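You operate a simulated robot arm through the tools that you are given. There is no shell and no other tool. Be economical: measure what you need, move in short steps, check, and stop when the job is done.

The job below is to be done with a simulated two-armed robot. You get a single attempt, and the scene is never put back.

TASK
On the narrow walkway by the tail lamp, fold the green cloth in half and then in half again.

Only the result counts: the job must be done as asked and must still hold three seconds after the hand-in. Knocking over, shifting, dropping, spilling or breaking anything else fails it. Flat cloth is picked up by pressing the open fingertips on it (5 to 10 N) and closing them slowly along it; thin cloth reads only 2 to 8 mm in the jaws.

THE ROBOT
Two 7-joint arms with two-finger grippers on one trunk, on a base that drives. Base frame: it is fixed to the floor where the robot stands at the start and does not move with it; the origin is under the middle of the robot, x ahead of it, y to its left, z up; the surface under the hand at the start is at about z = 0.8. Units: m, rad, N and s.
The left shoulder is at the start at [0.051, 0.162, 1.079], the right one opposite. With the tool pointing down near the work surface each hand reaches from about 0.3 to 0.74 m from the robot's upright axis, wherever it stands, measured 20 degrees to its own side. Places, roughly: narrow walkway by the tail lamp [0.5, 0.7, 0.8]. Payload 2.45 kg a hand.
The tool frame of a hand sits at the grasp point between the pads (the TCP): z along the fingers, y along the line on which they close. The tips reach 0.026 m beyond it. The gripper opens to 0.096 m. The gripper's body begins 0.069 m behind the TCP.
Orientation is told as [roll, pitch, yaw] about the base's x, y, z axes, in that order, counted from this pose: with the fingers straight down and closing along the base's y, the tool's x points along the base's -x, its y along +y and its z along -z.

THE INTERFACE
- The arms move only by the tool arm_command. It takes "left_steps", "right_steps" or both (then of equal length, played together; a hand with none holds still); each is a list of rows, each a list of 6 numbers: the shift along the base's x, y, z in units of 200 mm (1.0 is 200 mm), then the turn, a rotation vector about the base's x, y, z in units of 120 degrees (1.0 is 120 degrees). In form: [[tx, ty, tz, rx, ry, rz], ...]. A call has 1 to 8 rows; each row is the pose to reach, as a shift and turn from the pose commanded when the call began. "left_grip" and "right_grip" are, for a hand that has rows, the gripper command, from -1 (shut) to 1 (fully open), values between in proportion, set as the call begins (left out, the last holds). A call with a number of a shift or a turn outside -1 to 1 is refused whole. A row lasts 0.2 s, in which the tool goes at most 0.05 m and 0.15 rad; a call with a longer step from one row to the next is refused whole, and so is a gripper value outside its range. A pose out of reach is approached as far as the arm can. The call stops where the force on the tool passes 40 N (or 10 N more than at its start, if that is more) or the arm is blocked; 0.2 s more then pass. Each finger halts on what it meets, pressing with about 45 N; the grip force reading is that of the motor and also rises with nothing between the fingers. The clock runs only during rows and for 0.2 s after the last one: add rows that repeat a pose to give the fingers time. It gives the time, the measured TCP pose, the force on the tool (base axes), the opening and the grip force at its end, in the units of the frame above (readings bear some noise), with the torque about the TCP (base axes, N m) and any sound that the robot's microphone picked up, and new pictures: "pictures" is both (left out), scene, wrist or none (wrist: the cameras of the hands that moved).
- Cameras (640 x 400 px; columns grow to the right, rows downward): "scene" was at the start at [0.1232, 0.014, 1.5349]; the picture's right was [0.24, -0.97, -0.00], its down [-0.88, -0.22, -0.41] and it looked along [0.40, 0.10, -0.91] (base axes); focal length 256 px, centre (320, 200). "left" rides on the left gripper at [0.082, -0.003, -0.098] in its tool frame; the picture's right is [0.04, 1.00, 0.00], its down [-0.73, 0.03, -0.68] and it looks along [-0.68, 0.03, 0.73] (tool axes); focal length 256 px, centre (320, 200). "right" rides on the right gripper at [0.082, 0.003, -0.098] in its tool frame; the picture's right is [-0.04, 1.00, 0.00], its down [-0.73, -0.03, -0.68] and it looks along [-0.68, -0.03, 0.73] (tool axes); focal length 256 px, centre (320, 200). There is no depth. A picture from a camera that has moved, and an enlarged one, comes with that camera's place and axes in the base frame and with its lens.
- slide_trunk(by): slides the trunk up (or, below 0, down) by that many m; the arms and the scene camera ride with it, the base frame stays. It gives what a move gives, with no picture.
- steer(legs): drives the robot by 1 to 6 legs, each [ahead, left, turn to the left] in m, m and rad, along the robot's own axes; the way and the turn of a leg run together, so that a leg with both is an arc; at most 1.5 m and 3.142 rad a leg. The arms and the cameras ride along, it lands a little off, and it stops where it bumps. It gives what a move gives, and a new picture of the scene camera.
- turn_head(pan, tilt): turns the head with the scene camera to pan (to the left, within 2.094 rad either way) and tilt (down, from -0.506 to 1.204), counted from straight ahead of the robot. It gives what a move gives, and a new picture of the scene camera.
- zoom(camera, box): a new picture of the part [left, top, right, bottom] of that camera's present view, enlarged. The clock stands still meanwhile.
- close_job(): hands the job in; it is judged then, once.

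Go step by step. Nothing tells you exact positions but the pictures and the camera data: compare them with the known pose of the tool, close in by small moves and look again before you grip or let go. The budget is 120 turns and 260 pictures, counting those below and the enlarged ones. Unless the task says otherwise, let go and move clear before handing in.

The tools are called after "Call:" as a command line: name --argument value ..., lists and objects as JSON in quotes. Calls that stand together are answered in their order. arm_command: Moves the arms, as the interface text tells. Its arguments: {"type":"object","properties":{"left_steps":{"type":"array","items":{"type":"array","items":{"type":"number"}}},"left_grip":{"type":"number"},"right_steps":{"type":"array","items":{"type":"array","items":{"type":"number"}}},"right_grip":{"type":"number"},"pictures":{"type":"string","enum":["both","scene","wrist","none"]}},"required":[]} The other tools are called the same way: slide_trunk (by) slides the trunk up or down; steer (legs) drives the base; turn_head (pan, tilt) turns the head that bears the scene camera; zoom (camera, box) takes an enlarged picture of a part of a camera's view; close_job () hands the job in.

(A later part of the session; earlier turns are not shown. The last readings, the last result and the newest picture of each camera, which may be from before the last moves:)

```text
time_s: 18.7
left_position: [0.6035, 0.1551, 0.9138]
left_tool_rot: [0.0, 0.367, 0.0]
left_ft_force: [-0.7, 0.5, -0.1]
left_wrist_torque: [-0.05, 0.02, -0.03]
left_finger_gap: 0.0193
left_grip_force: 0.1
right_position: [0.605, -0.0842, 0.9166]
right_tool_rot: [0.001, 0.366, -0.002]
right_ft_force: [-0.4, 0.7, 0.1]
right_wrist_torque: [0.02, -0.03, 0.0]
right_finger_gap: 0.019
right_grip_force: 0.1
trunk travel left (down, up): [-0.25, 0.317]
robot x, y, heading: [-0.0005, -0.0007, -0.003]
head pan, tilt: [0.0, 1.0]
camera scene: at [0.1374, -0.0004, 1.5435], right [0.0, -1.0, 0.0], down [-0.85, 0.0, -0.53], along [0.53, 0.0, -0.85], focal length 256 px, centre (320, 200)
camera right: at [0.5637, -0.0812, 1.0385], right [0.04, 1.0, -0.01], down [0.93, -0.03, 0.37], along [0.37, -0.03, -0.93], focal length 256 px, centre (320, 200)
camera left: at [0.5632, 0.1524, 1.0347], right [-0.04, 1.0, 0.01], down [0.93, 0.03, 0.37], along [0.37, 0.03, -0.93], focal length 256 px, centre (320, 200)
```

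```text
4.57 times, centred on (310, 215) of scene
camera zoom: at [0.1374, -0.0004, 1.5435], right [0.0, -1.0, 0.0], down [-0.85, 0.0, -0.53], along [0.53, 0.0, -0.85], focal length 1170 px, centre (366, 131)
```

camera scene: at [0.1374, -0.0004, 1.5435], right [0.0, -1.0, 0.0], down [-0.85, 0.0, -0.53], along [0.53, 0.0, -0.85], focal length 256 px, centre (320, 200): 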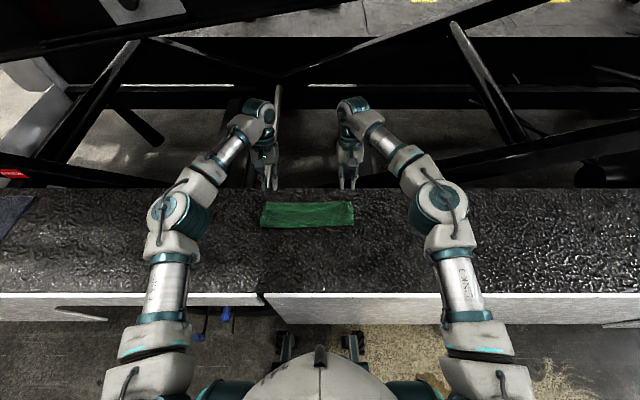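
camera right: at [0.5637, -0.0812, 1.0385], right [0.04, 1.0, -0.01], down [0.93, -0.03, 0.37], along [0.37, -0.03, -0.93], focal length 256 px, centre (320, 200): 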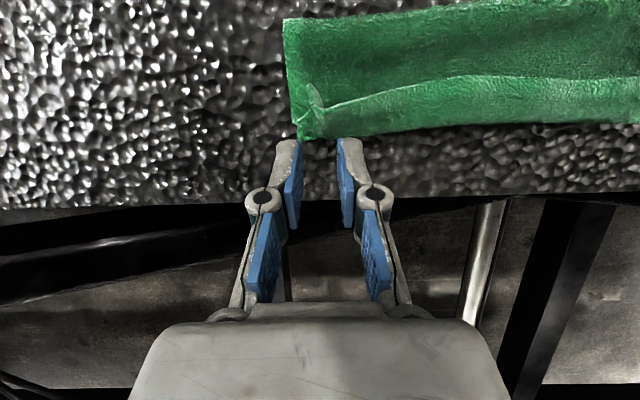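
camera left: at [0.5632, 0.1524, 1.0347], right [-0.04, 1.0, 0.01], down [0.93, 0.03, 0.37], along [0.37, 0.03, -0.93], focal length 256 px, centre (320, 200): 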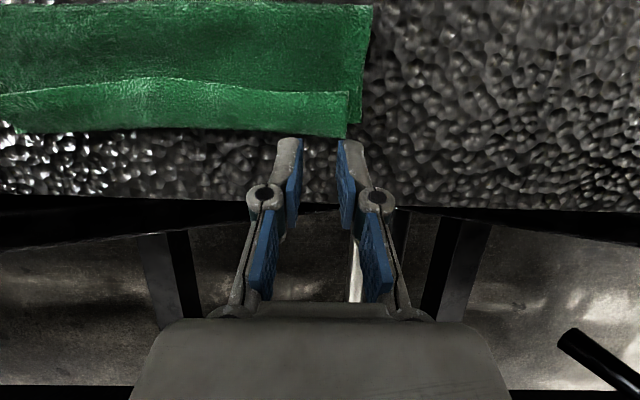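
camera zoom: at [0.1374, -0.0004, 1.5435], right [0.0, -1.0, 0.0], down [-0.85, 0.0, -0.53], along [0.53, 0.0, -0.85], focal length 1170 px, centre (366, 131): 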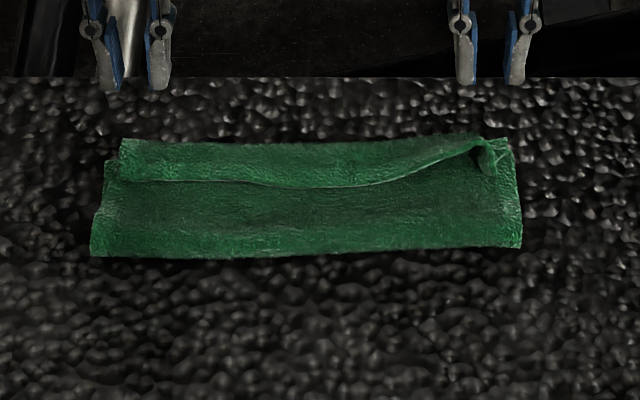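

The edge strip folded back on itself (~35 mm) because the fingers couldn't flip it when folding away from me. I'll pick the strip up again, unfold it by reversing, and then fold far edge to near edge, where the fingers can tilt a long way. First I'll set the tools vertical above the strip.

Call:
arm_command --left_steps '[[-0.04, 0, 0, 0, -0.06, 0], [-0.09, 0, -0.05, 0, -0.12, 0], [-0.14, 0, -0.15, 0, -0.174, 0], [-0.14, 0, -0.3, 0, -0.174, 0], [-0.14, 0, -0.3, 0, -0.174, 0]]' --right_steps '[[-0.05, 0, 0, 0, -0.06, 0], [-0.1, -0.01, -0.05, 0, -0.12, 0], [-0.165, -0.02, -0.15, 0, -0.174, 0], [-0.165, -0.02, -0.3, 0, -0.174, 0], [-0.165, -0.02, -0.3, 0, -0.174, 0]]' --left_grip -0.375 --right_grip -0.3 --pictures "wrist"

```text
time_s: 19.9
left_position: [0.5721, 0.154, 0.8565]
left_tool_rot: [0.002, -0.002, 0.001]
left_ft_force: [-0.6, -0.2, 0.4]
left_wrist_torque: [-0.04, -0.01, -0.02]
left_finger_gap: 0.0299
left_grip_force: 0.1
right_position: [0.5692, -0.0862, 0.8573]
right_tool_rot: [-0.002, -0.004, 0.0]
right_ft_force: [-0.1, -0.4, 0.0]
right_wrist_torque: [0.0, -0.01, -0.01]
right_finger_gap: 0.0337
right_grip_force: 0.1
trunk travel left (down, up): [-0.25, 0.317]
robot x, y, heading: [0.0034, -0.0039, 0.0]
head pan, tilt: [0.0, 1.0]
camera right: at [0.4872, -0.084, 0.9552], right [0.04, 1.0, 0.0], down [0.73, -0.03, 0.68], along [0.68, -0.03, -0.73], focal length 256 px, centre (320, 200)
camera left: at [0.4919, 0.1519, 0.954], right [-0.04, 1.0, 0.0], down [0.73, 0.03, 0.68], along [0.68, 0.03, -0.73], focal length 256 px, centre (320, 200)
```

right: 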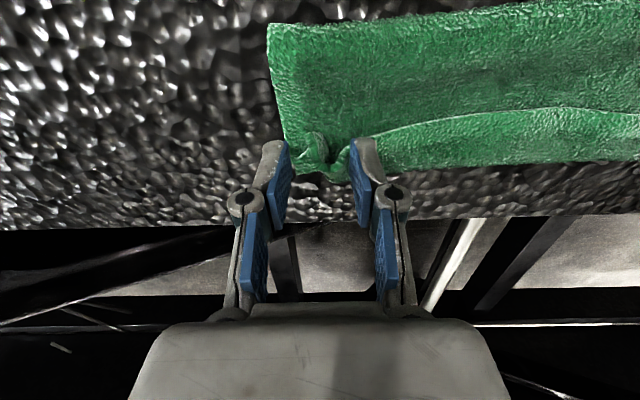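
left: 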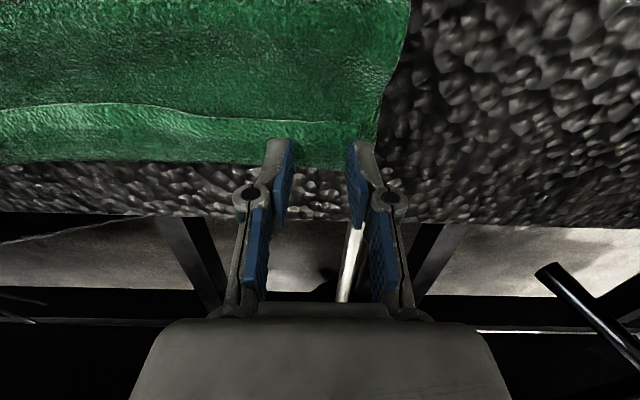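

Both hands are above the strip and the bunch. I'll lower until light contact.

Call:
arm_command --left_steps '[[0, 0, -0.05, 0, 0, 0], [0, 0, -0.1, 0, 0, 0], [0, 0, -0.115, 0, 0, 0], [0, 0, -0.115, 0, 0, 0]]' --right_steps '[[0, 0, -0.05, 0, 0, 0], [0, 0, -0.09, 0, 0, 0], [0, 0, -0.115, 0, 0, 0], [0, 0, -0.115, 0, 0, 0]]' --pictures "none"

```text
time_s: 20.9
left_position: [0.5728, 0.154, 0.8353]
left_tool_rot: [-0.001, -0.003, -0.002]
left_ft_force: [2.0, 0.6, 9.9]
left_wrist_torque: [0.0, -0.01, -0.03]
left_finger_gap: 0.0301
left_grip_force: 0.5
right_position: [0.5716, -0.0869, 0.8348]
right_tool_rot: [0.001, -0.003, -0.002]
right_ft_force: [0.9, 0.4, 4.3]
right_wrist_torque: [0.07, -0.05, 0.0]
right_finger_gap: 0.0342
right_grip_force: 0.2
trunk travel left (down, up): [-0.25, 0.317]
robot x, y, heading: [-0.0033, 0.0001, -0.0]
head pan, tilt: [0.0, 1.0]
```

Call:
arm_command --left_steps '[[0, 0, 0, 0, 0, 0], [0, 0, 0, 0, 0, 0]]' --right_steps '[[0, 0, 0, 0, 0, 0], [0, 0, 0, 0, 0, 0]]' --left_grip -0.55 --right_grip -0.55 --pictures "none"

Call:
arm_command --left_steps '[[0, 0, 0, 0, 0, 0], [0, 0, 0, 0, 0, 0]]' --right_steps '[[0, 0, 0, 0, 0, 0], [0, 0, 0, 0, 0, 0]]' --left_grip -0.75 --right_grip -0.75 --pictures "none"

Call:
arm_command --left_steps '[[0, 0, 0, 0, 0, 0], [0, 0, 0, 0, 0, 0], [0, 0, 0, 0, 0, 0]]' --right_steps '[[0, 0, 0, 0, 0, 0], [0, 0, 0, 0, 0, 0], [0, 0, 0, 0, 0, 0]]' --left_grip -1 --right_grip -1 --pictures "wrist"

```text
time_s: 21.5
left_position: [0.5725, 0.1531, 0.8336]
left_tool_rot: [0.001, -0.001, -0.002]
left_ft_force: [2.8, 0.0, 8.8]
left_wrist_torque: [-0.02, -0.05, 0.0]
left_finger_gap: 0.0218
left_grip_force: 0.0
right_position: [0.5709, -0.0866, 0.8347]
right_tool_rot: [-0.001, -0.001, 0.0]
right_ft_force: [-1.3, 0.7, 5.9]
right_wrist_torque: [0.12, -0.03, 0.03]
right_finger_gap: 0.0216
right_grip_force: 0.1
trunk travel left (down, up): [-0.25, 0.317]
robot x, y, heading: [-0.0036, -0.0006, 0.004]
head pan, tilt: [0.0, 1.0]
```

```text
time_s: 22.1
left_position: [0.5718, 0.154, 0.8346]
left_tool_rot: [0.0, -0.002, 0.002]
left_ft_force: [1.6, -5.3, 10.2]
left_wrist_torque: [-0.21, 0.0, 0.03]
left_finger_gap: 0.0122
left_grip_force: 6.9
right_position: [0.5719, -0.0869, 0.8345]
right_tool_rot: [0.0, 0.0, 0.0]
right_ft_force: [-0.5, 2.6, 5.2]
right_wrist_torque: [0.04, -0.04, 0.02]
right_finger_gap: 0.0118
right_grip_force: 0.8
trunk travel left (down, up): [-0.25, 0.317]
robot x, y, heading: [0.0014, 0.0024, -0.0]
head pan, tilt: [0.0, 1.0]
```

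```text
time_s: 22.9
left_position: [0.5721, 0.1533, 0.8345]
left_tool_rot: [-0.002, -0.001, 0.0]
left_ft_force: [1.1, -10.6, 10.2]
left_wrist_torque: [-0.31, 0.0, 0.01]
left_finger_gap: 0.0079
left_grip_force: 35.9
right_position: [0.5706, -0.0866, 0.8322]
right_tool_rot: [0.001, -0.001, 0.002]
right_ft_force: [-0.3, 11.4, 4.7]
right_wrist_torque: [0.34, -0.04, 0.04]
right_finger_gap: 0.0057
right_grip_force: 33.7
trunk travel left (down, up): [-0.25, 0.317]
robot x, y, heading: [0.0045, 0.0011, 0.002]
head pan, tilt: [0.0, 1.0]
camera right: at [0.4886, -0.0845, 0.9323], right [0.04, 1.0, 0.0], down [0.73, -0.03, 0.68], along [0.68, -0.03, -0.73], focal length 256 px, centre (320, 200)
camera left: at [0.4913, 0.1511, 0.9323], right [-0.04, 1.0, 0.0], down [0.73, 0.03, 0.68], along [0.68, 0.03, -0.73], focal length 256 px, centre (320, 200)
```

right: 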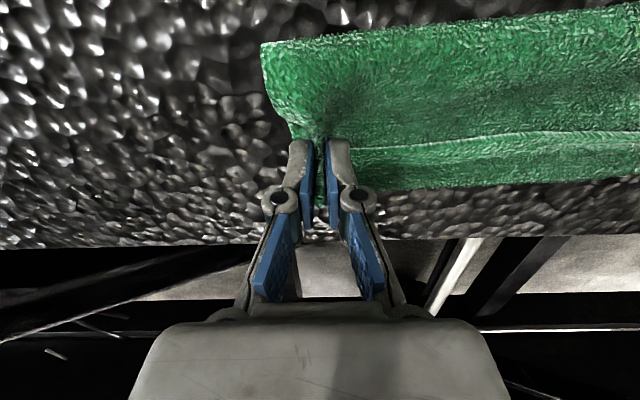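
left: 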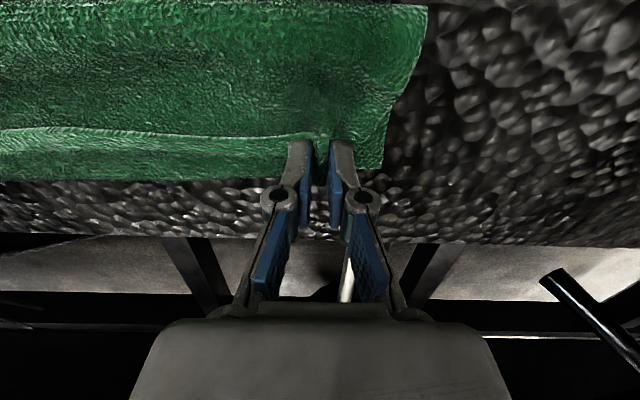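

The gaps of 8 and 6 mm suggest several layers are held. I'll lift a little to see whether the bottom layer comes along.

Call:
arm_command --left_steps '[[0, 0, 0.1, 0, 0, 0], [0, 0, 0.2, 0, 0, 0], [0, 0, 0.25, 0, 0, 0], [0, 0, 0.25, 0, 0, 0]]' --right_steps '[[0, 0, 0.1, 0, 0, 0], [0, 0, 0.2, 0, 0, 0], [0, 0, 0.25, 0, 0, 0], [0, 0, 0.25, 0, 0, 0]]'

Call:
zoom --camera "scene" --box '[240, 160, 380, 250]'

```text
time_s: 23.9
left_position: [0.5746, 0.1552, 0.8836]
left_tool_rot: [0.0, -0.001, 0.0]
left_ft_force: [0.0, -10.8, -0.3]
left_wrist_torque: [-0.34, 0.0, 0.04]
left_finger_gap: 0.0072
left_grip_force: 35.1
right_position: [0.5728, -0.0873, 0.8835]
right_tool_rot: [0.0, -0.001, 0.001]
right_ft_force: [-1.1, 10.4, -0.5]
right_wrist_torque: [0.25, 0.03, 0.08]
right_finger_gap: 0.0057
right_grip_force: 34.3
trunk travel left (down, up): [-0.25, 0.317]
robot x, y, heading: [-0.0009, 0.0006, 0.002]
head pan, tilt: [0.0, 1.0]
camera scene: at [0.1356, -0.0005, 1.5438], right [0.0, -1.0, 0.0], down [-0.84, 0.0, -0.54], along [0.54, 0.0, -0.84], focal length 256 px, centre (320, 200)
camera right: at [0.4901, -0.0848, 0.9825], right [0.04, 1.0, 0.0], down [0.73, -0.03, 0.68], along [0.68, -0.03, -0.73], focal length 256 px, centre (320, 200)
camera left: at [0.494, 0.1513, 0.9816], right [-0.04, 1.0, 0.0], down [0.73, 0.03, 0.68], along [0.68, 0.03, -0.73], focal length 256 px, centre (320, 200)
```

scene: 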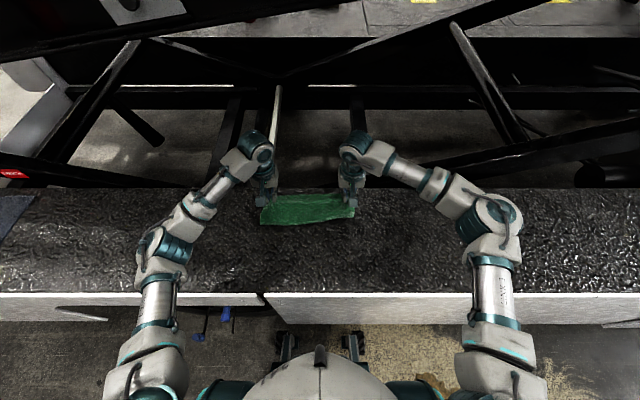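
right: 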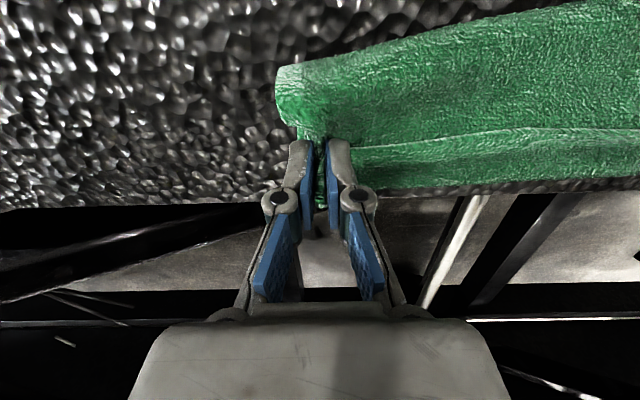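
left: 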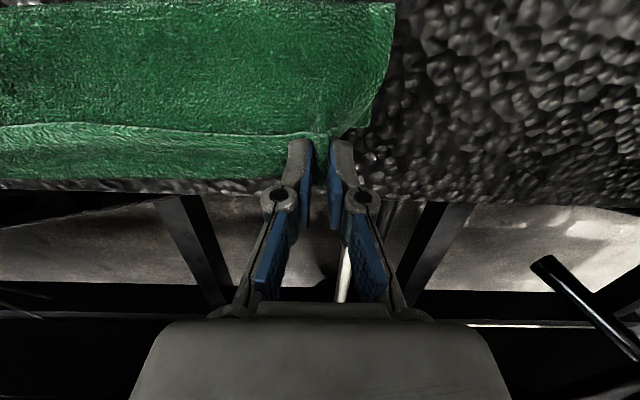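

```text
4.44 times, centred on (310, 205) of scene
camera zoom: at [0.1356, -0.0005, 1.5438], right [0.0, -1.0, 0.0], down [-0.84, 0.0, -0.54], along [0.54, 0.0, -0.84], focal length 1138 px, centre (364, 178)
```

zoom: 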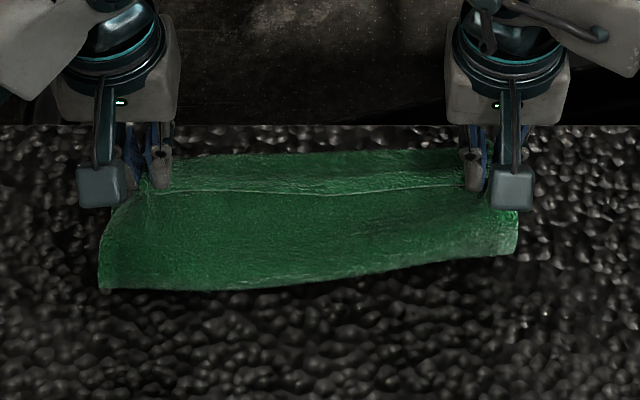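

All the layers lifted together, so I'll set it back down exactly where it was and release. Then I'll work on the strip alone.

Call:
arm_command --left_steps '[[0, 0, -0.1, 0, 0, 0], [0, 0, -0.2, 0, 0, 0], [0, 0, -0.24, 0, 0, 0], [0, 0, -0.24, 0, 0, 0]]' --right_steps '[[0, 0, -0.1, 0, 0, 0], [0, 0, -0.2, 0, 0, 0], [0, 0, -0.24, 0, 0, 0], [0, 0, -0.24, 0, 0, 0]]' --pictures "none"

Call:
arm_command --left_steps '[[0, 0, 0, 0, 0, 0], [0, 0, 0, 0, 0, 0], [0, 0, 0.05, 0, 0, 0], [0, 0, 0.2, 0, 0, 0], [-0.1, 0, 0.4, 0, 0, 0], [-0.3, 0, 0.5, 0, 0, 0], [-0.3, 0, 0.5, 0, 0, 0]]' --right_steps '[[0, 0, 0, 0, 0, 0], [0, 0, 0, 0, 0, 0], [0, 0, 0.05, 0, 0, 0], [0, 0, 0.2, 0, 0, 0], [-0.1, 0, 0.4, 0, 0, 0], [-0.3, 0, 0.5, 0, 0, 0], [-0.3, 0, 0.5, 0, 0, 0]]' --left_grip -0.4 --right_grip -0.4

Call:
zoom --camera "scene" --box '[240, 160, 380, 250]'

```text
time_s: 24.9
left_position: [0.5729, 0.154, 0.8372]
left_tool_rot: [-0.002, -0.002, -0.002]
left_ft_force: [1.5, -11.1, 2.8]
left_wrist_torque: [-0.32, -0.03, 0.06]
left_finger_gap: 0.0072
left_grip_force: 35.7
right_position: [0.572, -0.0864, 0.8356]
right_tool_rot: [0.0, -0.001, -0.001]
right_ft_force: [-0.7, 12.8, 1.3]
right_wrist_torque: [0.32, -0.01, 0.08]
right_finger_gap: 0.0055
right_grip_force: 34.2
trunk travel left (down, up): [-0.25, 0.317]
robot x, y, heading: [-0.0024, -0.0044, 0.006]
head pan, tilt: [0.0, 1.0]
```

```text
time_s: 26.5
left_position: [0.5117, 0.1541, 0.9358]
left_tool_rot: [0.0, 0.002, 0.0]
left_ft_force: [0.1, -0.3, -0.5]
left_wrist_torque: [-0.04, -0.02, -0.01]
left_finger_gap: 0.0288
left_grip_force: 0.2
right_position: [0.5129, -0.088, 0.9366]
right_tool_rot: [0.0, 0.001, 0.001]
right_ft_force: [0.1, -0.1, 0.4]
right_wrist_torque: [-0.02, 0.0, 0.02]
right_finger_gap: 0.0289
right_grip_force: 0.1
trunk travel left (down, up): [-0.25, 0.317]
robot x, y, heading: [0.0001, -0.0021, 0.001]
head pan, tilt: [0.0, 1.0]
camera scene: at [0.1368, -0.0005, 1.5435], right [0.0, -1.0, 0.0], down [-0.85, 0.0, -0.53], along [0.53, 0.0, -0.85], focal length 256 px, centre (320, 200)
camera right: at [0.4311, -0.0858, 1.0345], right [0.04, 1.0, 0.0], down [0.73, -0.03, 0.68], along [0.68, -0.03, -0.74], focal length 256 px, centre (320, 200)
camera left: at [0.4323, 0.1501, 1.034], right [-0.04, 1.0, 0.0], down [0.73, 0.03, 0.68], along [0.68, 0.03, -0.74], focal length 256 px, centre (320, 200)
```

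scene: 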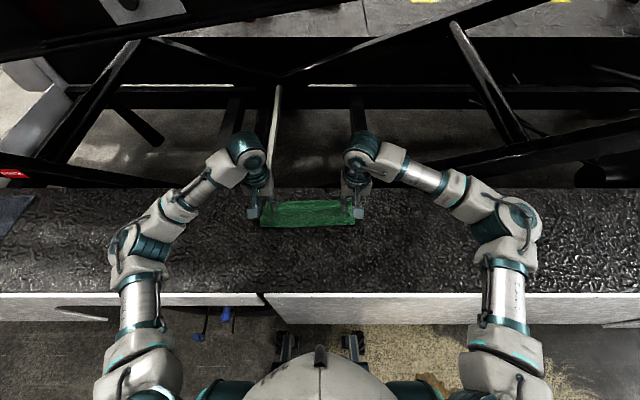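
right: 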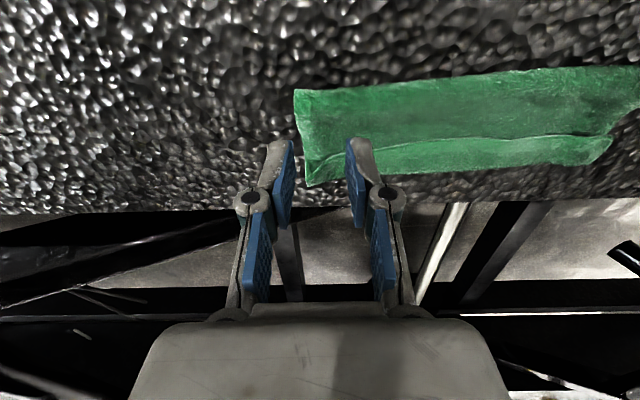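
left: 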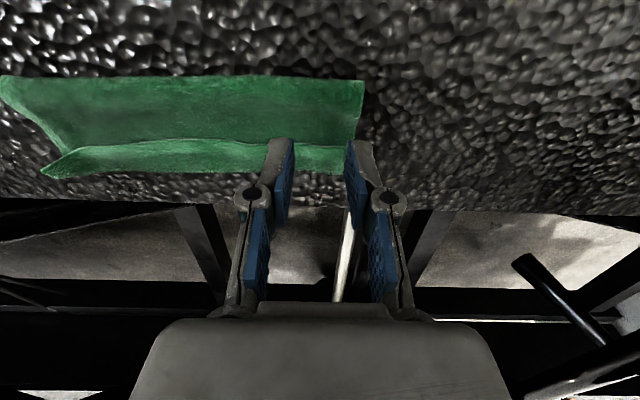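

```text
4.44 times, centred on (310, 205) of scene
camera zoom: at [0.1368, -0.0005, 1.5435], right [0.0, -1.0, 0.0], down [-0.85, 0.0, -0.53], along [0.53, 0.0, -0.85], focal length 1138 px, centre (364, 178)
```

zoom: 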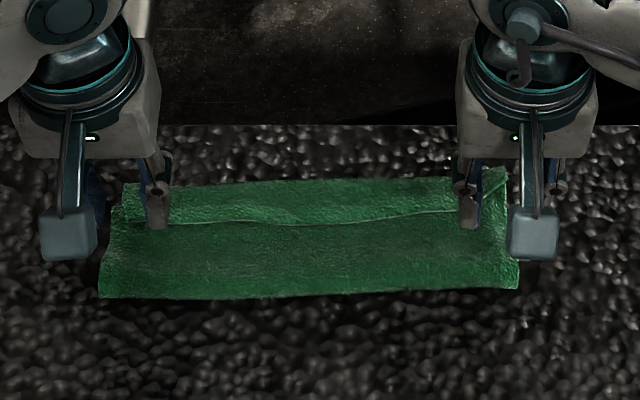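

The stack is back in place: near crease at x≈0.50, with the top layer about 3.5 cm too long and turned back. My fix is to pinch the top layer along the true midline (x≈0.515, fingers closing along x), lift so both halves hang evenly, and lay it down again trailing away from me. I'll yaw both hands by 90° first.

Call:
arm_command --left_steps '[[0, 0, 0, 0, 0, -0.07], [0, 0, 0, 0, 0, -0.14], [0, 0, 0, 0, 0, -0.21], [0, 0, 0, 0, 0, -0.28], [0, 0, 0, 0, 0, -0.35], [0, 0, 0, 0, 0, -0.42], [0, 0, 0, 0, 0, -0.49], [0, 0, 0, 0, 0, -0.56]]' --right_steps '[[0, 0, 0, 0, 0, 0.07], [0, 0, 0, 0, 0, 0.14], [0, 0, 0, 0, 0, 0.21], [0, 0, 0, 0, 0, 0.28], [0, 0, 0, 0, 0, 0.35], [0, 0, 0, 0, 0, 0.42], [0, 0, 0, 0, 0, 0.49], [0, 0, 0, 0, 0, 0.56]]' --pictures "none"

Call:
arm_command --left_steps '[[0, 0, 0, 0, 0, -0.065], [0, 0, 0, 0, 0, -0.13], [0, 0, 0, 0, 0, -0.19], [0, 0, 0, 0, 0, -0.19]]' --right_steps '[[0, 0, 0, 0, 0, 0.065], [0, 0, 0, 0, 0, 0.13], [0, 0, 0, 0, 0, 0.19], [0, 0, 0, 0, 0, 0.19]]'

```text
time_s: 28.3
left_position: [0.5117, 0.1544, 0.9356]
left_tool_rot: [-0.002, -0.001, -1.175]
left_ft_force: [-0.2, 0.5, -0.6]
left_wrist_torque: [0.0, 0.04, -0.01]
left_finger_gap: 0.0288
left_grip_force: 0.1
right_position: [0.5114, -0.0875, 0.9352]
right_tool_rot: [-0.001, 0.0, 1.027]
right_ft_force: [0.3, 0.0, 0.0]
right_wrist_torque: [-0.03, -0.02, 0.01]
right_finger_gap: 0.0285
right_grip_force: 0.1
right hand out of reach, approached as far as the arm can: row 8
trunk travel left (down, up): [-0.25, 0.317]
robot x, y, heading: [-0.0023, 0.0029, -0.0]
head pan, tilt: [0.0, 1.0]
```

```text
time_s: 29.3
left_position: [0.5139, 0.1523, 0.9356]
left_tool_rot: [-0.003, 0.0, -1.572]
left_ft_force: [-0.4, -1.3, 0.0]
left_wrist_torque: [-0.03, -0.02, 0.01]
left_finger_gap: 0.0286
left_grip_force: 0.0
right_position: [0.4526, -0.1161, 0.9404]
right_tool_rot: [0.014, 0.011, 1.173]
right_ft_force: [-0.1, 0.8, 0.8]
right_wrist_torque: [-0.01, -0.02, 0.0]
right_finger_gap: 0.0287
right_grip_force: 0.1
right hand out of reach, approached as far as the arm can: row 1, 2, 3, 4
trunk travel left (down, up): [-0.25, 0.317]
robot x, y, heading: [0.0017, 0.0021, 0.003]
head pan, tilt: [0.0, 1.0]
camera scene: at [0.1343, -0.0039, 1.5439], right [0.0, -1.0, 0.0], down [-0.84, 0.0, -0.54], along [0.54, 0.0, -0.84], focal length 256 px, centre (320, 200)
camera right: at [0.4192, -0.1902, 1.039], right [-0.9, 0.43, 0.01], down [0.32, 0.67, 0.67], along [0.28, 0.61, -0.74], focal length 256 px, centre (320, 200)
camera left: at [0.5113, 0.2337, 1.0339], right [1.0, 0.04, 0.0], down [0.03, -0.73, 0.68], along [0.03, -0.68, -0.73], focal length 256 px, centre (320, 200)
```

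scene: 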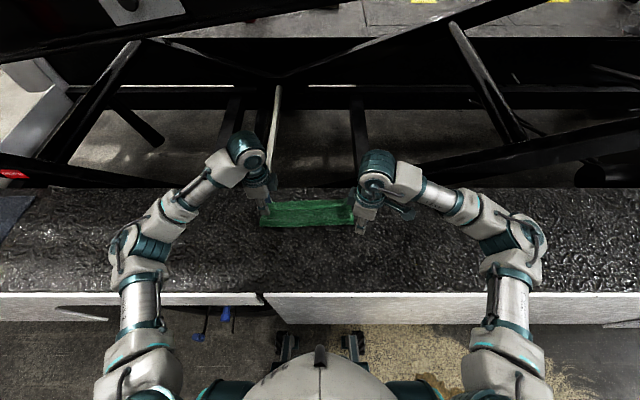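
right: 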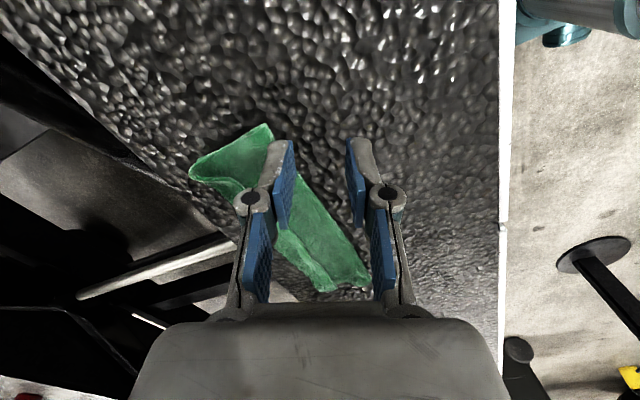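
left: 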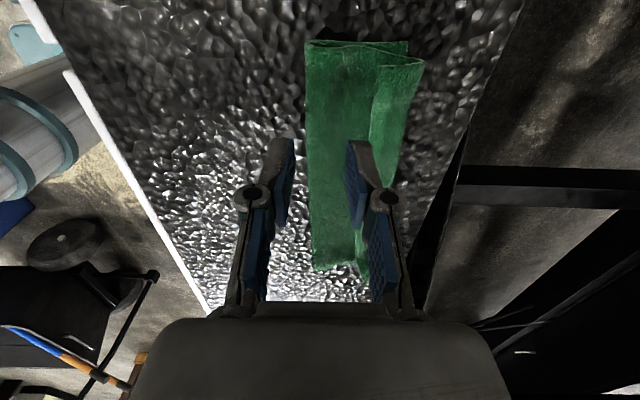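

The right wrist can't yaw that way, so I'll turn it the other way (to −90°) and bring it back over y≈−0.085.

Call:
arm_command --right_steps '[[0.05, 0.03, 0, 0, 0, -0.07], [0.1, 0.06, 0, 0, 0, -0.14], [0.15, 0.09, 0, 0, 0, -0.21], [0.2, 0.12, 0, 0, 0, -0.28], [0.25, 0.14, 0, 0, 0, -0.35], [0.3, 0.155, 0, 0, 0, -0.42], [0.3, 0.155, 0, 0, 0, -0.49], [0.3, 0.155, 0, 0, 0, -0.56]]' --pictures "none"

Call:
arm_command --right_steps '[[0, 0, 0, 0, 0, -0.07], [0, 0, 0, 0, 0, -0.14], [0, 0, 0, 0, 0, -0.21], [0, 0, 0, 0, 0, -0.28], [0, 0, 0, 0, 0, -0.35], [0, 0, 0, 0, 0, -0.42], [0, 0, 0, 0, 0, -0.49], [0, 0, 0, 0, 0, -0.56]]' --pictures "none"

Call:
arm_command --right_steps '[[0, 0, 0, 0, 0, -0.065], [0, 0, 0, 0, 0, -0.13], [0, 0, 0, 0, 0, -0.19], [0, 0, 0, 0, 0, -0.19]]'

```text
time_s: 31.1
left_position: [0.5129, 0.1543, 0.9356]
left_tool_rot: [0.0, -0.001, -1.573]
left_ft_force: [-0.1, -0.2, 0.2]
left_wrist_torque: [0.01, 0.01, -0.04]
left_finger_gap: 0.0288
left_grip_force: 0.1
right_position: [0.5144, -0.0824, 0.9406]
right_tool_rot: [0.011, 0.013, -0.002]
right_ft_force: [0.2, 0.6, 0.0]
right_wrist_torque: [-0.03, -0.01, 0.02]
right_finger_gap: 0.0289
right_grip_force: 0.1
trunk travel left (down, up): [-0.25, 0.317]
robot x, y, heading: [0.0024, -0.0004, -0.001]
head pan, tilt: [0.0, 1.0]
```

```text
time_s: 32.9
left_position: [0.5146, 0.1546, 0.9353]
left_tool_rot: [0.0, -0.002, -1.571]
left_ft_force: [-0.2, 0.3, -0.5]
left_wrist_torque: [0.0, 0.0, 0.01]
left_finger_gap: 0.0287
left_grip_force: 0.1
right_position: [0.515, -0.0839, 0.9419]
right_tool_rot: [0.012, 0.014, -1.178]
right_ft_force: [-0.3, 0.1, -0.3]
right_wrist_torque: [0.0, -0.01, 0.0]
right_finger_gap: 0.0287
right_grip_force: 0.0
trunk travel left (down, up): [-0.25, 0.317]
robot x, y, heading: [0.0013, -0.0082, 0.0]
head pan, tilt: [0.0, 1.0]
```

```text
time_s: 33.9
left_position: [0.513, 0.154, 0.935]
left_tool_rot: [-0.001, -0.001, -1.57]
left_ft_force: [0.5, -0.1, -0.4]
left_wrist_torque: [0.02, -0.01, -0.02]
left_finger_gap: 0.0288
left_grip_force: 0.0
right_position: [0.5144, -0.0817, 0.9401]
right_tool_rot: [0.011, 0.013, -1.573]
right_ft_force: [0.6, 0.2, -0.2]
right_wrist_torque: [0.01, 0.01, 0.04]
right_finger_gap: 0.0287
right_grip_force: 0.1
trunk travel left (down, up): [-0.25, 0.317]
robot x, y, heading: [0.0005, -0.0006, -0.003]
head pan, tilt: [0.0, 1.0]
camera scene: at [0.1351, -0.0004, 1.5438], right [0.0, -1.0, 0.0], down [-0.84, 0.0, -0.54], along [0.54, 0.0, -0.84], focal length 256 px, centre (320, 200)
camera right: at [0.5168, -0.0033, 1.04], right [1.0, -0.04, 0.01], down [-0.04, -0.74, 0.67], along [-0.02, -0.67, -0.74], focal length 256 px, centre (320, 200)
```

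scene: 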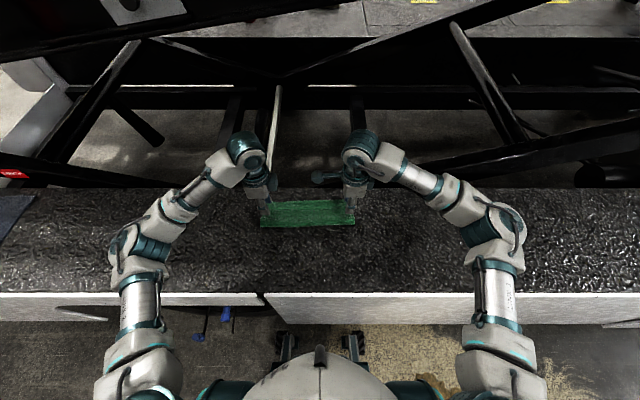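
right: 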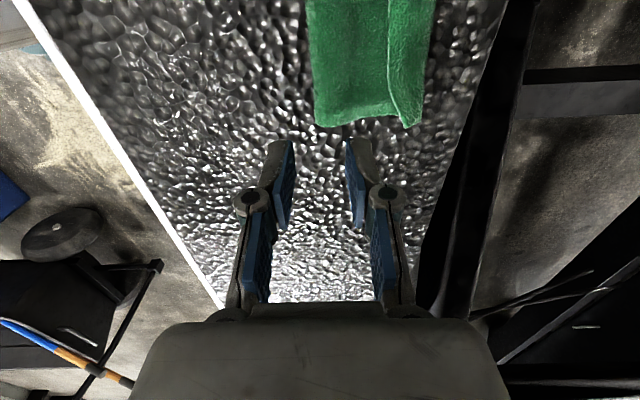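

Both hands are now yawed −90°. From the wrist views the midline of the top layer is x≈0.535 at the left end and 0.520 at the right end. I'm moving there and lowering.

Call:
arm_command --left_steps '[[0.05, 0.01, -0.15, 0, 0, 0], [0.11, 0.02, -0.3, 0, 0, 0], [0.11, 0.02, -0.44, 0, 0, 0], [0.11, 0.02, -0.44, 0, 0, 0]]' --right_steps '[[0.02, -0.03, -0.15, 0, 0, 0], [0.0275, -0.045, -0.3, 0, 0, 0], [0.0275, -0.045, -0.46, 0, 0, 0], [0.0275, -0.045, -0.46, 0, 0, 0]]' --left_grip -0.45 --right_grip -0.45 --pictures "wrist"

```text
time_s: 34.9
left_position: [0.534, 0.16, 0.8488]
left_tool_rot: [0.002, -0.002, -1.57]
left_ft_force: [0.8, -0.1, 0.1]
left_wrist_torque: [-0.01, -0.01, -0.01]
left_finger_gap: 0.0263
left_grip_force: 0.1
right_position: [0.5194, -0.0916, 0.8482]
right_tool_rot: [0.012, 0.012, -1.573]
right_ft_force: [-0.6, 0.3, 0.8]
right_wrist_torque: [0.02, 0.02, -0.02]
right_finger_gap: 0.0263
right_grip_force: 0.0
trunk travel left (down, up): [-0.25, 0.317]
robot x, y, heading: [0.0025, 0.0006, -0.003]
head pan, tilt: [0.0, 1.0]
camera right: at [0.5212, -0.0127, 0.9471], right [1.0, -0.04, 0.01], down [-0.04, -0.74, 0.67], along [-0.02, -0.67, -0.74], focal length 256 px, centre (320, 200)
camera left: at [0.5319, 0.2406, 0.9459], right [1.0, 0.04, 0.0], down [0.03, -0.73, 0.68], along [0.03, -0.68, -0.73], focal length 256 px, centre (320, 200)
```

right: 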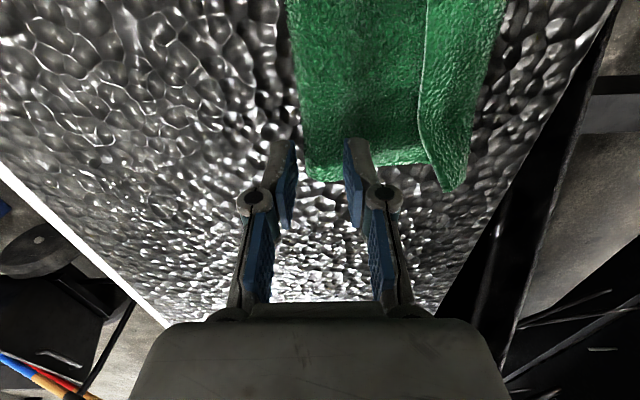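
left: 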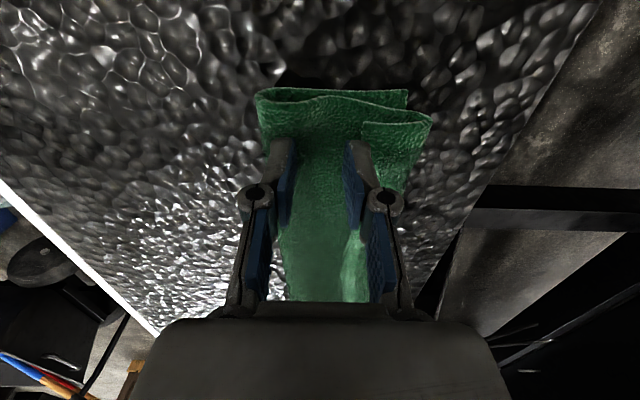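

The positions look right, and the layers are clearly visible in the left view. I'll nudge the right hand +4 mm in x and press down lightly.

Call:
arm_command --left_steps '[[0, 0, -0.03, 0, 0, 0], [0, 0, -0.06, 0, 0, 0], [0, 0, -0.075, 0, 0, 0], [0, 0, -0.075, 0, 0, 0]]' --right_steps '[[0.02, 0, -0.03, 0, 0, 0], [0.02, 0, -0.06, 0, 0, 0], [0.02, 0, -0.075, 0, 0, 0], [0.02, 0, -0.075, 0, 0, 0]]' --pictures "none"

```text
time_s: 35.9
left_position: [0.5337, 0.1587, 0.8339]
left_tool_rot: [-0.001, -0.001, -1.569]
left_ft_force: [0.3, 0.4, 6.9]
left_wrist_torque: [-0.01, -0.11, -0.04]
left_finger_gap: 0.0267
left_grip_force: 0.3
right_position: [0.5229, -0.0914, 0.8341]
right_tool_rot: [0.012, 0.013, -1.573]
right_ft_force: [-0.7, 0.0, 2.7]
right_wrist_torque: [0.03, 0.01, -0.01]
right_finger_gap: 0.0268
right_grip_force: 0.4
trunk travel left (down, up): [-0.25, 0.317]
robot x, y, heading: [-0.0034, -0.0022, -0.003]
head pan, tilt: [0.0, 1.0]
```

Contact is light and good. I'll close slowly.

Call:
arm_command --left_steps '[[0, 0, 0, 0, 0, 0], [0, 0, 0, 0, 0, 0]]' --right_steps '[[0, 0, -0.007, 0, 0, 0], [0, 0, -0.007, 0, 0, 0]]' --left_grip -0.6 --right_grip -0.58 --pictures "wrist"

```text
time_s: 36.5
left_position: [0.5339, 0.1579, 0.8325]
left_tool_rot: [-0.001, -0.002, -1.571]
left_ft_force: [-0.5, 0.2, 4.0]
left_wrist_torque: [0.02, 0.01, 0.02]
left_finger_gap: 0.0187
left_grip_force: 0.1
right_position: [0.5243, -0.0921, 0.8327]
right_tool_rot: [0.012, 0.012, -1.571]
right_ft_force: [-1.6, -0.8, 2.2]
right_wrist_torque: [-0.04, 0.01, 0.03]
right_finger_gap: 0.0203
right_grip_force: 0.1
trunk travel left (down, up): [-0.25, 0.317]
robot x, y, heading: [-0.0008, 0.0023, 0.001]
head pan, tilt: [0.0, 1.0]
camera right: at [0.526, -0.0123, 0.9315], right [1.0, -0.04, 0.01], down [-0.04, -0.74, 0.67], along [-0.02, -0.67, -0.74], focal length 256 px, centre (320, 200)
camera left: at [0.5315, 0.2403, 0.9308], right [1.0, 0.04, 0.0], down [0.03, -0.73, 0.68], along [0.03, -0.68, -0.73], focal length 256 px, centre (320, 200)
```

right: 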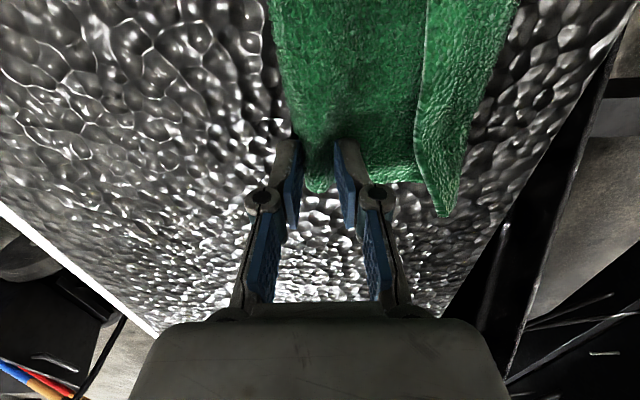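
left: 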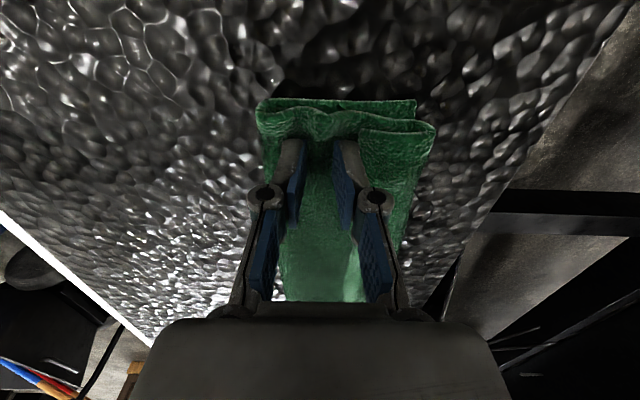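

The left side is raising a ridge in the top layer alone. I'll continue closing, with a touch more pressure on the right.

Call:
arm_command --left_steps '[[0, 0, -0.004, 0, 0, 0], [0, 0, -0.004, 0, 0, 0]]' --right_steps '[[0, 0, -0.008, 0, 0, 0], [0, 0, -0.008, 0, 0, 0]]' --left_grip -0.75 --right_grip -0.72 --pictures "none"

Call:
arm_command --left_steps '[[0, 0, 0, 0, 0, 0], [0, 0, 0, 0, 0, 0]]' --right_steps '[[0, 0, 0, 0, 0, 0], [0, 0, 0, 0, 0, 0]]' --left_grip -0.88 --right_grip -0.86 --pictures "wrist"

```text
time_s: 37.1
left_position: [0.5342, 0.1587, 0.8321]
left_tool_rot: [0.002, -0.001, -1.571]
left_ft_force: [0.1, -0.3, 3.3]
left_wrist_torque: [-0.01, -0.01, -0.02]
left_finger_gap: 0.0109
left_grip_force: 0.1
right_position: [0.523, -0.0916, 0.8312]
right_tool_rot: [0.012, 0.011, -1.572]
right_ft_force: [-1.0, 1.4, 4.2]
right_wrist_torque: [0.06, -0.04, 0.04]
right_finger_gap: 0.0137
right_grip_force: 0.0
trunk travel left (down, up): [-0.25, 0.317]
robot x, y, heading: [0.0004, 0.0017, -0.001]
head pan, tilt: [0.0, 1.0]
```

```text
time_s: 37.7
left_position: [0.5339, 0.159, 0.8329]
left_tool_rot: [0.001, -0.002, -1.57]
left_ft_force: [-0.6, 0.6, 4.0]
left_wrist_torque: [0.02, -0.04, 0.03]
left_finger_gap: 0.0063
left_grip_force: 0.2
right_position: [0.5226, -0.0916, 0.8319]
right_tool_rot: [0.011, 0.013, -1.571]
right_ft_force: [0.6, 0.1, 5.9]
right_wrist_torque: [0.02, -0.14, -0.03]
right_finger_gap: 0.0074
right_grip_force: 7.0
trunk travel left (down, up): [-0.25, 0.317]
robot x, y, heading: [-0.002, 0.0015, 0.004]
head pan, tilt: [0.0, 1.0]
camera right: at [0.5255, -0.0128, 0.9308], right [1.0, -0.04, 0.01], down [-0.04, -0.74, 0.67], along [-0.02, -0.67, -0.74], focal length 256 px, centre (320, 200)
camera left: at [0.5317, 0.2402, 0.9304], right [1.0, 0.04, 0.0], down [0.03, -0.73, 0.68], along [0.03, -0.68, -0.73], focal length 256 px, centre (320, 200)
```

right: 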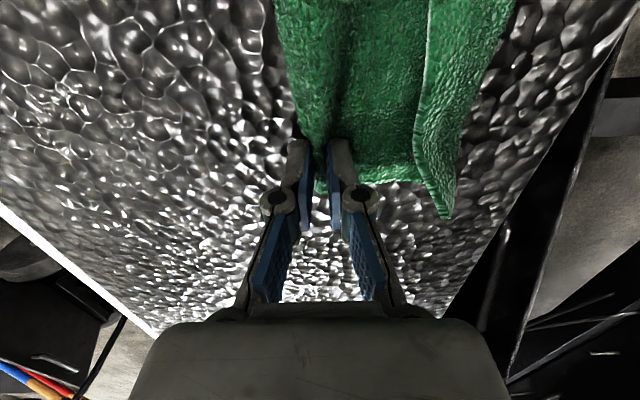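
left: 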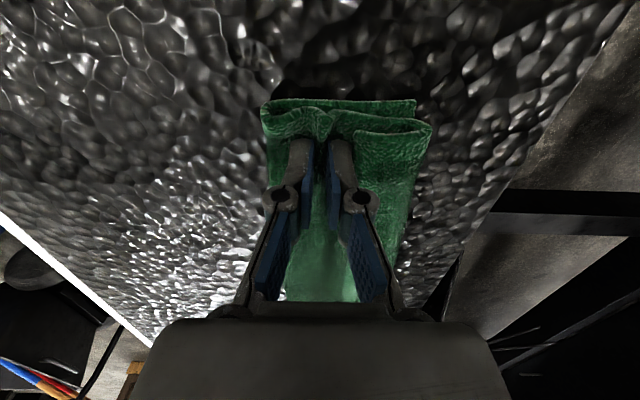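

Both pinches are clean. I'll close fully and lift straight up so both halves hang.

Call:
arm_command --left_steps '[[0, 0, 0, 0, 0, 0], [0, 0, 0, 0, 0, 0], [0, 0, 0, 0, 0, 0]]' --right_steps '[[0, 0, 0, 0, 0, 0], [0, 0, 0, 0, 0, 0], [0, 0, 0, 0, 0, 0]]' --left_grip -1 --right_grip -1 --pictures "none"

Call:
arm_command --left_steps '[[0, 0, 0.12, 0, 0, 0], [-0.02, 0, 0.24, 0, 0, 0], [-0.04, 0, 0.36, 0, 0, 0], [-0.06, 0, 0.48, 0, 0, 0], [-0.08, 0, 0.6, 0, 0, 0], [-0.1, 0, 0.75, 0, 0, 0], [-0.1, 0, 0.75, 0, 0, 0]]' --right_steps '[[0, 0, 0.12, 0, 0, 0], [-0.02, 0, 0.24, 0, 0, 0], [-0.03, 0, 0.36, 0, 0, 0], [-0.04, 0, 0.48, 0, 0, 0], [-0.05, 0, 0.6, 0, 0, 0], [-0.05, 0, 0.75, 0, 0, 0], [-0.05, 0, 0.75, 0, 0, 0]]'

```text
time_s: 38.5
left_position: [0.5352, 0.1586, 0.8308]
left_tool_rot: [0.0, -0.003, -1.57]
left_ft_force: [-0.6, -0.9, 3.5]
left_wrist_torque: [-0.04, -0.04, 0.02]
left_finger_gap: 0.0025
left_grip_force: 30.6
right_position: [0.5231, -0.0907, 0.8316]
right_tool_rot: [0.01, 0.011, -1.574]
right_ft_force: [0.5, -0.2, 6.8]
right_wrist_torque: [0.01, -0.05, 0.02]
right_finger_gap: 0.0049
right_grip_force: 33.3
trunk travel left (down, up): [-0.25, 0.317]
robot x, y, heading: [-0.0015, 0.0038, -0.001]
head pan, tilt: [0.0, 1.0]
```

```text
time_s: 40.1
left_position: [0.5152, 0.1588, 0.981]
left_tool_rot: [-0.001, -0.002, -1.571]
left_ft_force: [0.1, -0.8, 0.6]
left_wrist_torque: [-0.01, 0.02, 0.01]
left_finger_gap: 0.004
left_grip_force: 31.0
right_position: [0.5147, -0.0938, 0.9796]
right_tool_rot: [0.009, 0.009, -1.572]
right_ft_force: [0.2, 0.3, 0.1]
right_wrist_torque: [0.0, 0.0, 0.02]
right_finger_gap: 0.005
right_grip_force: 33.7
trunk travel left (down, up): [-0.25, 0.317]
robot x, y, heading: [0.0057, 0.003, 0.001]
head pan, tilt: [0.0, 1.0]
camera scene: at [0.1359, -0.0004, 1.5437], right [0.0, -1.0, 0.0], down [-0.84, 0.0, -0.54], along [0.54, 0.0, -0.84], focal length 256 px, centre (320, 200)
camera right: at [0.5179, -0.0146, 1.0791], right [1.0, -0.04, 0.01], down [-0.04, -0.74, 0.67], along [-0.02, -0.67, -0.74], focal length 256 px, centre (320, 200)
camera left: at [0.5129, 0.2406, 1.0796], right [1.0, 0.04, 0.0], down [0.03, -0.73, 0.68], along [0.03, -0.68, -0.73], focal length 256 px, centre (320, 200)
```

scene: 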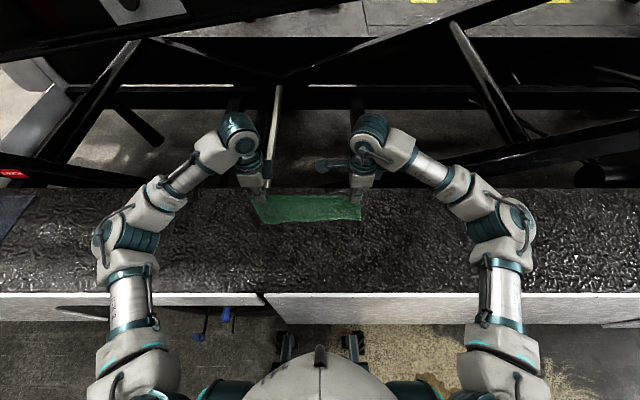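
right: 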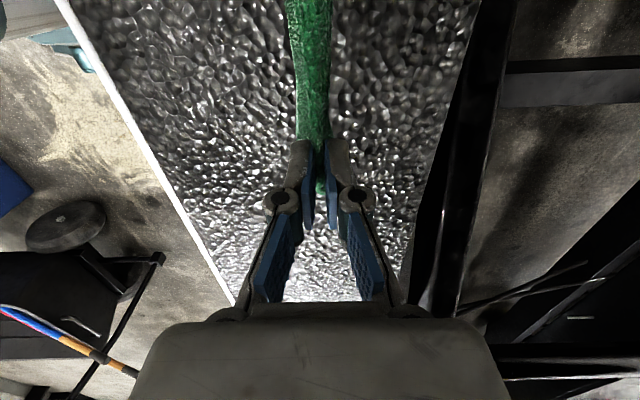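
left: 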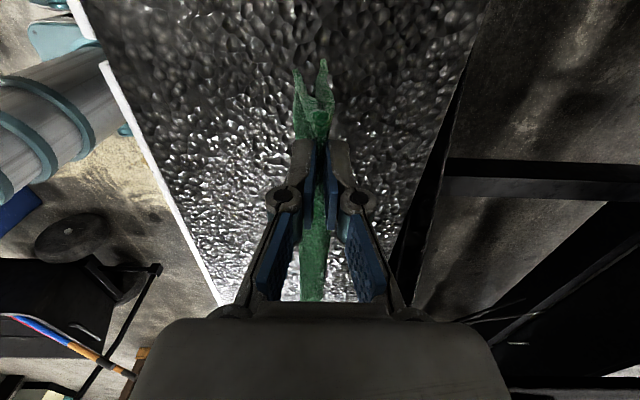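

The cloth hangs neatly from its midline. I'll lower it and sweep toward me while tilting the fingers forward, so both halves trail away flat.

Call:
arm_command --left_steps '[[-0.04, 0, -0.1, 0, 0, 0], [-0.09, 0, -0.2, 0, 0, 0], [-0.18, 0, -0.28, 0, -0.065, 0], [-0.28, 0, -0.36, 0, -0.13, 0], [-0.38, 0, -0.45, 0, -0.195, 0], [-0.47, 0, -0.54, 0, -0.26, 0], [-0.53, 0, -0.61, 0, -0.325, 0], [-0.56, 0, -0.66, 0, -0.375, 0]]' --right_steps '[[-0.04, 0, -0.1, 0, 0, 0], [-0.09, 0, -0.2, 0, 0, 0], [-0.18, 0, -0.28, 0, -0.065, 0], [-0.28, 0, -0.36, 0, -0.13, 0], [-0.38, 0, -0.45, 0, -0.195, 0], [-0.47, 0, -0.54, 0, -0.26, 0], [-0.53, 0, -0.61, 0, -0.325, 0], [-0.56, 0, -0.66, 0, -0.375, 0]]'

Call:
zoom --camera "scene" --box '[220, 180, 400, 300]'

```text
time_s: 41.9
left_position: [0.4269, 0.1499, 0.8423]
left_tool_rot: [0.784, -0.002, -1.571]
left_ft_force: [-1.5, -0.5, -0.7]
left_wrist_torque: [-0.01, 0.18, -0.01]
left_finger_gap: 0.0052
left_grip_force: 37.4
left hand out of reach, approached as far as the arm can: row 7, 8
right_position: [0.4013, -0.0911, 0.848]
right_tool_rot: [0.797, 0.011, -1.563]
right_ft_force: [0.1, 0.5, 0.4]
right_wrist_torque: [0.03, 0.08, 0.0]
right_finger_gap: 0.0047
right_grip_force: 33.3
trunk travel left (down, up): [-0.25, 0.317]
robot x, y, heading: [0.0023, 0.0031, -0.001]
head pan, tilt: [0.0, 1.0]
camera scene: at [0.1327, -0.0002, 1.5441], right [0.0, -1.0, 0.0], down [-0.84, 0.0, -0.54], along [0.54, 0.0, -0.84], focal length 256 px, centre (320, 200)
camera right: at [0.333, -0.0119, 0.9202], right [0.7, -0.04, 0.71], down [-0.5, -0.74, 0.45], along [0.51, -0.67, -0.54], focal length 256 px, centre (320, 200)
camera left: at [0.3556, 0.2325, 0.9083], right [0.71, 0.04, 0.71], down [-0.46, -0.73, 0.5], along [0.54, -0.68, -0.5], focal length 256 px, centre (320, 200)
```

scene: 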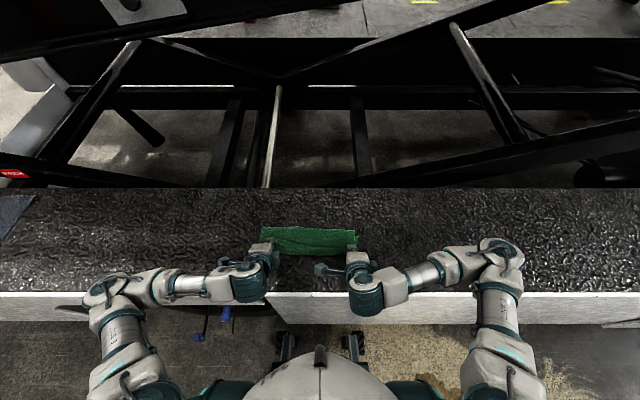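
right: 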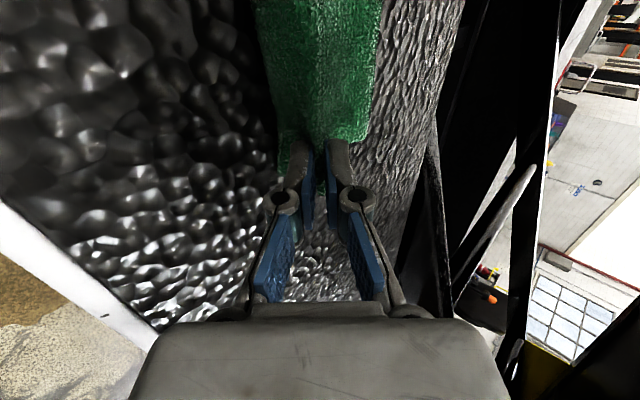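
left: 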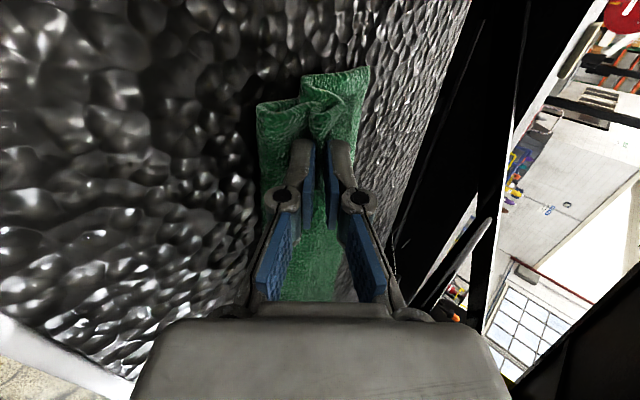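

```text
3.33 times, centred on (310, 240) of scene
camera zoom: at [0.1327, -0.0002, 1.5441], right [0.0, -1.0, 0.0], down [-0.84, 0.0, -0.54], along [0.54, 0.0, -0.84], focal length 853 px, centre (353, 67)
```

zoom: 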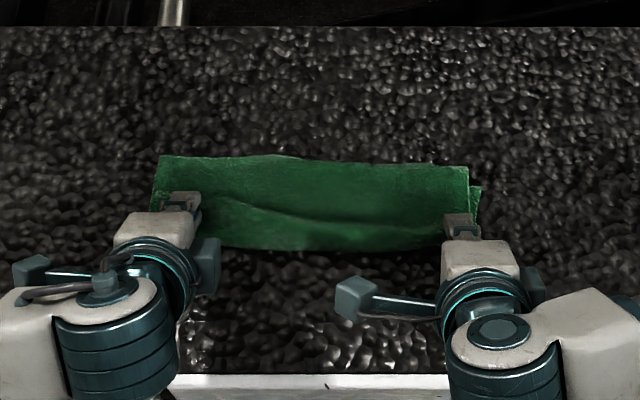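

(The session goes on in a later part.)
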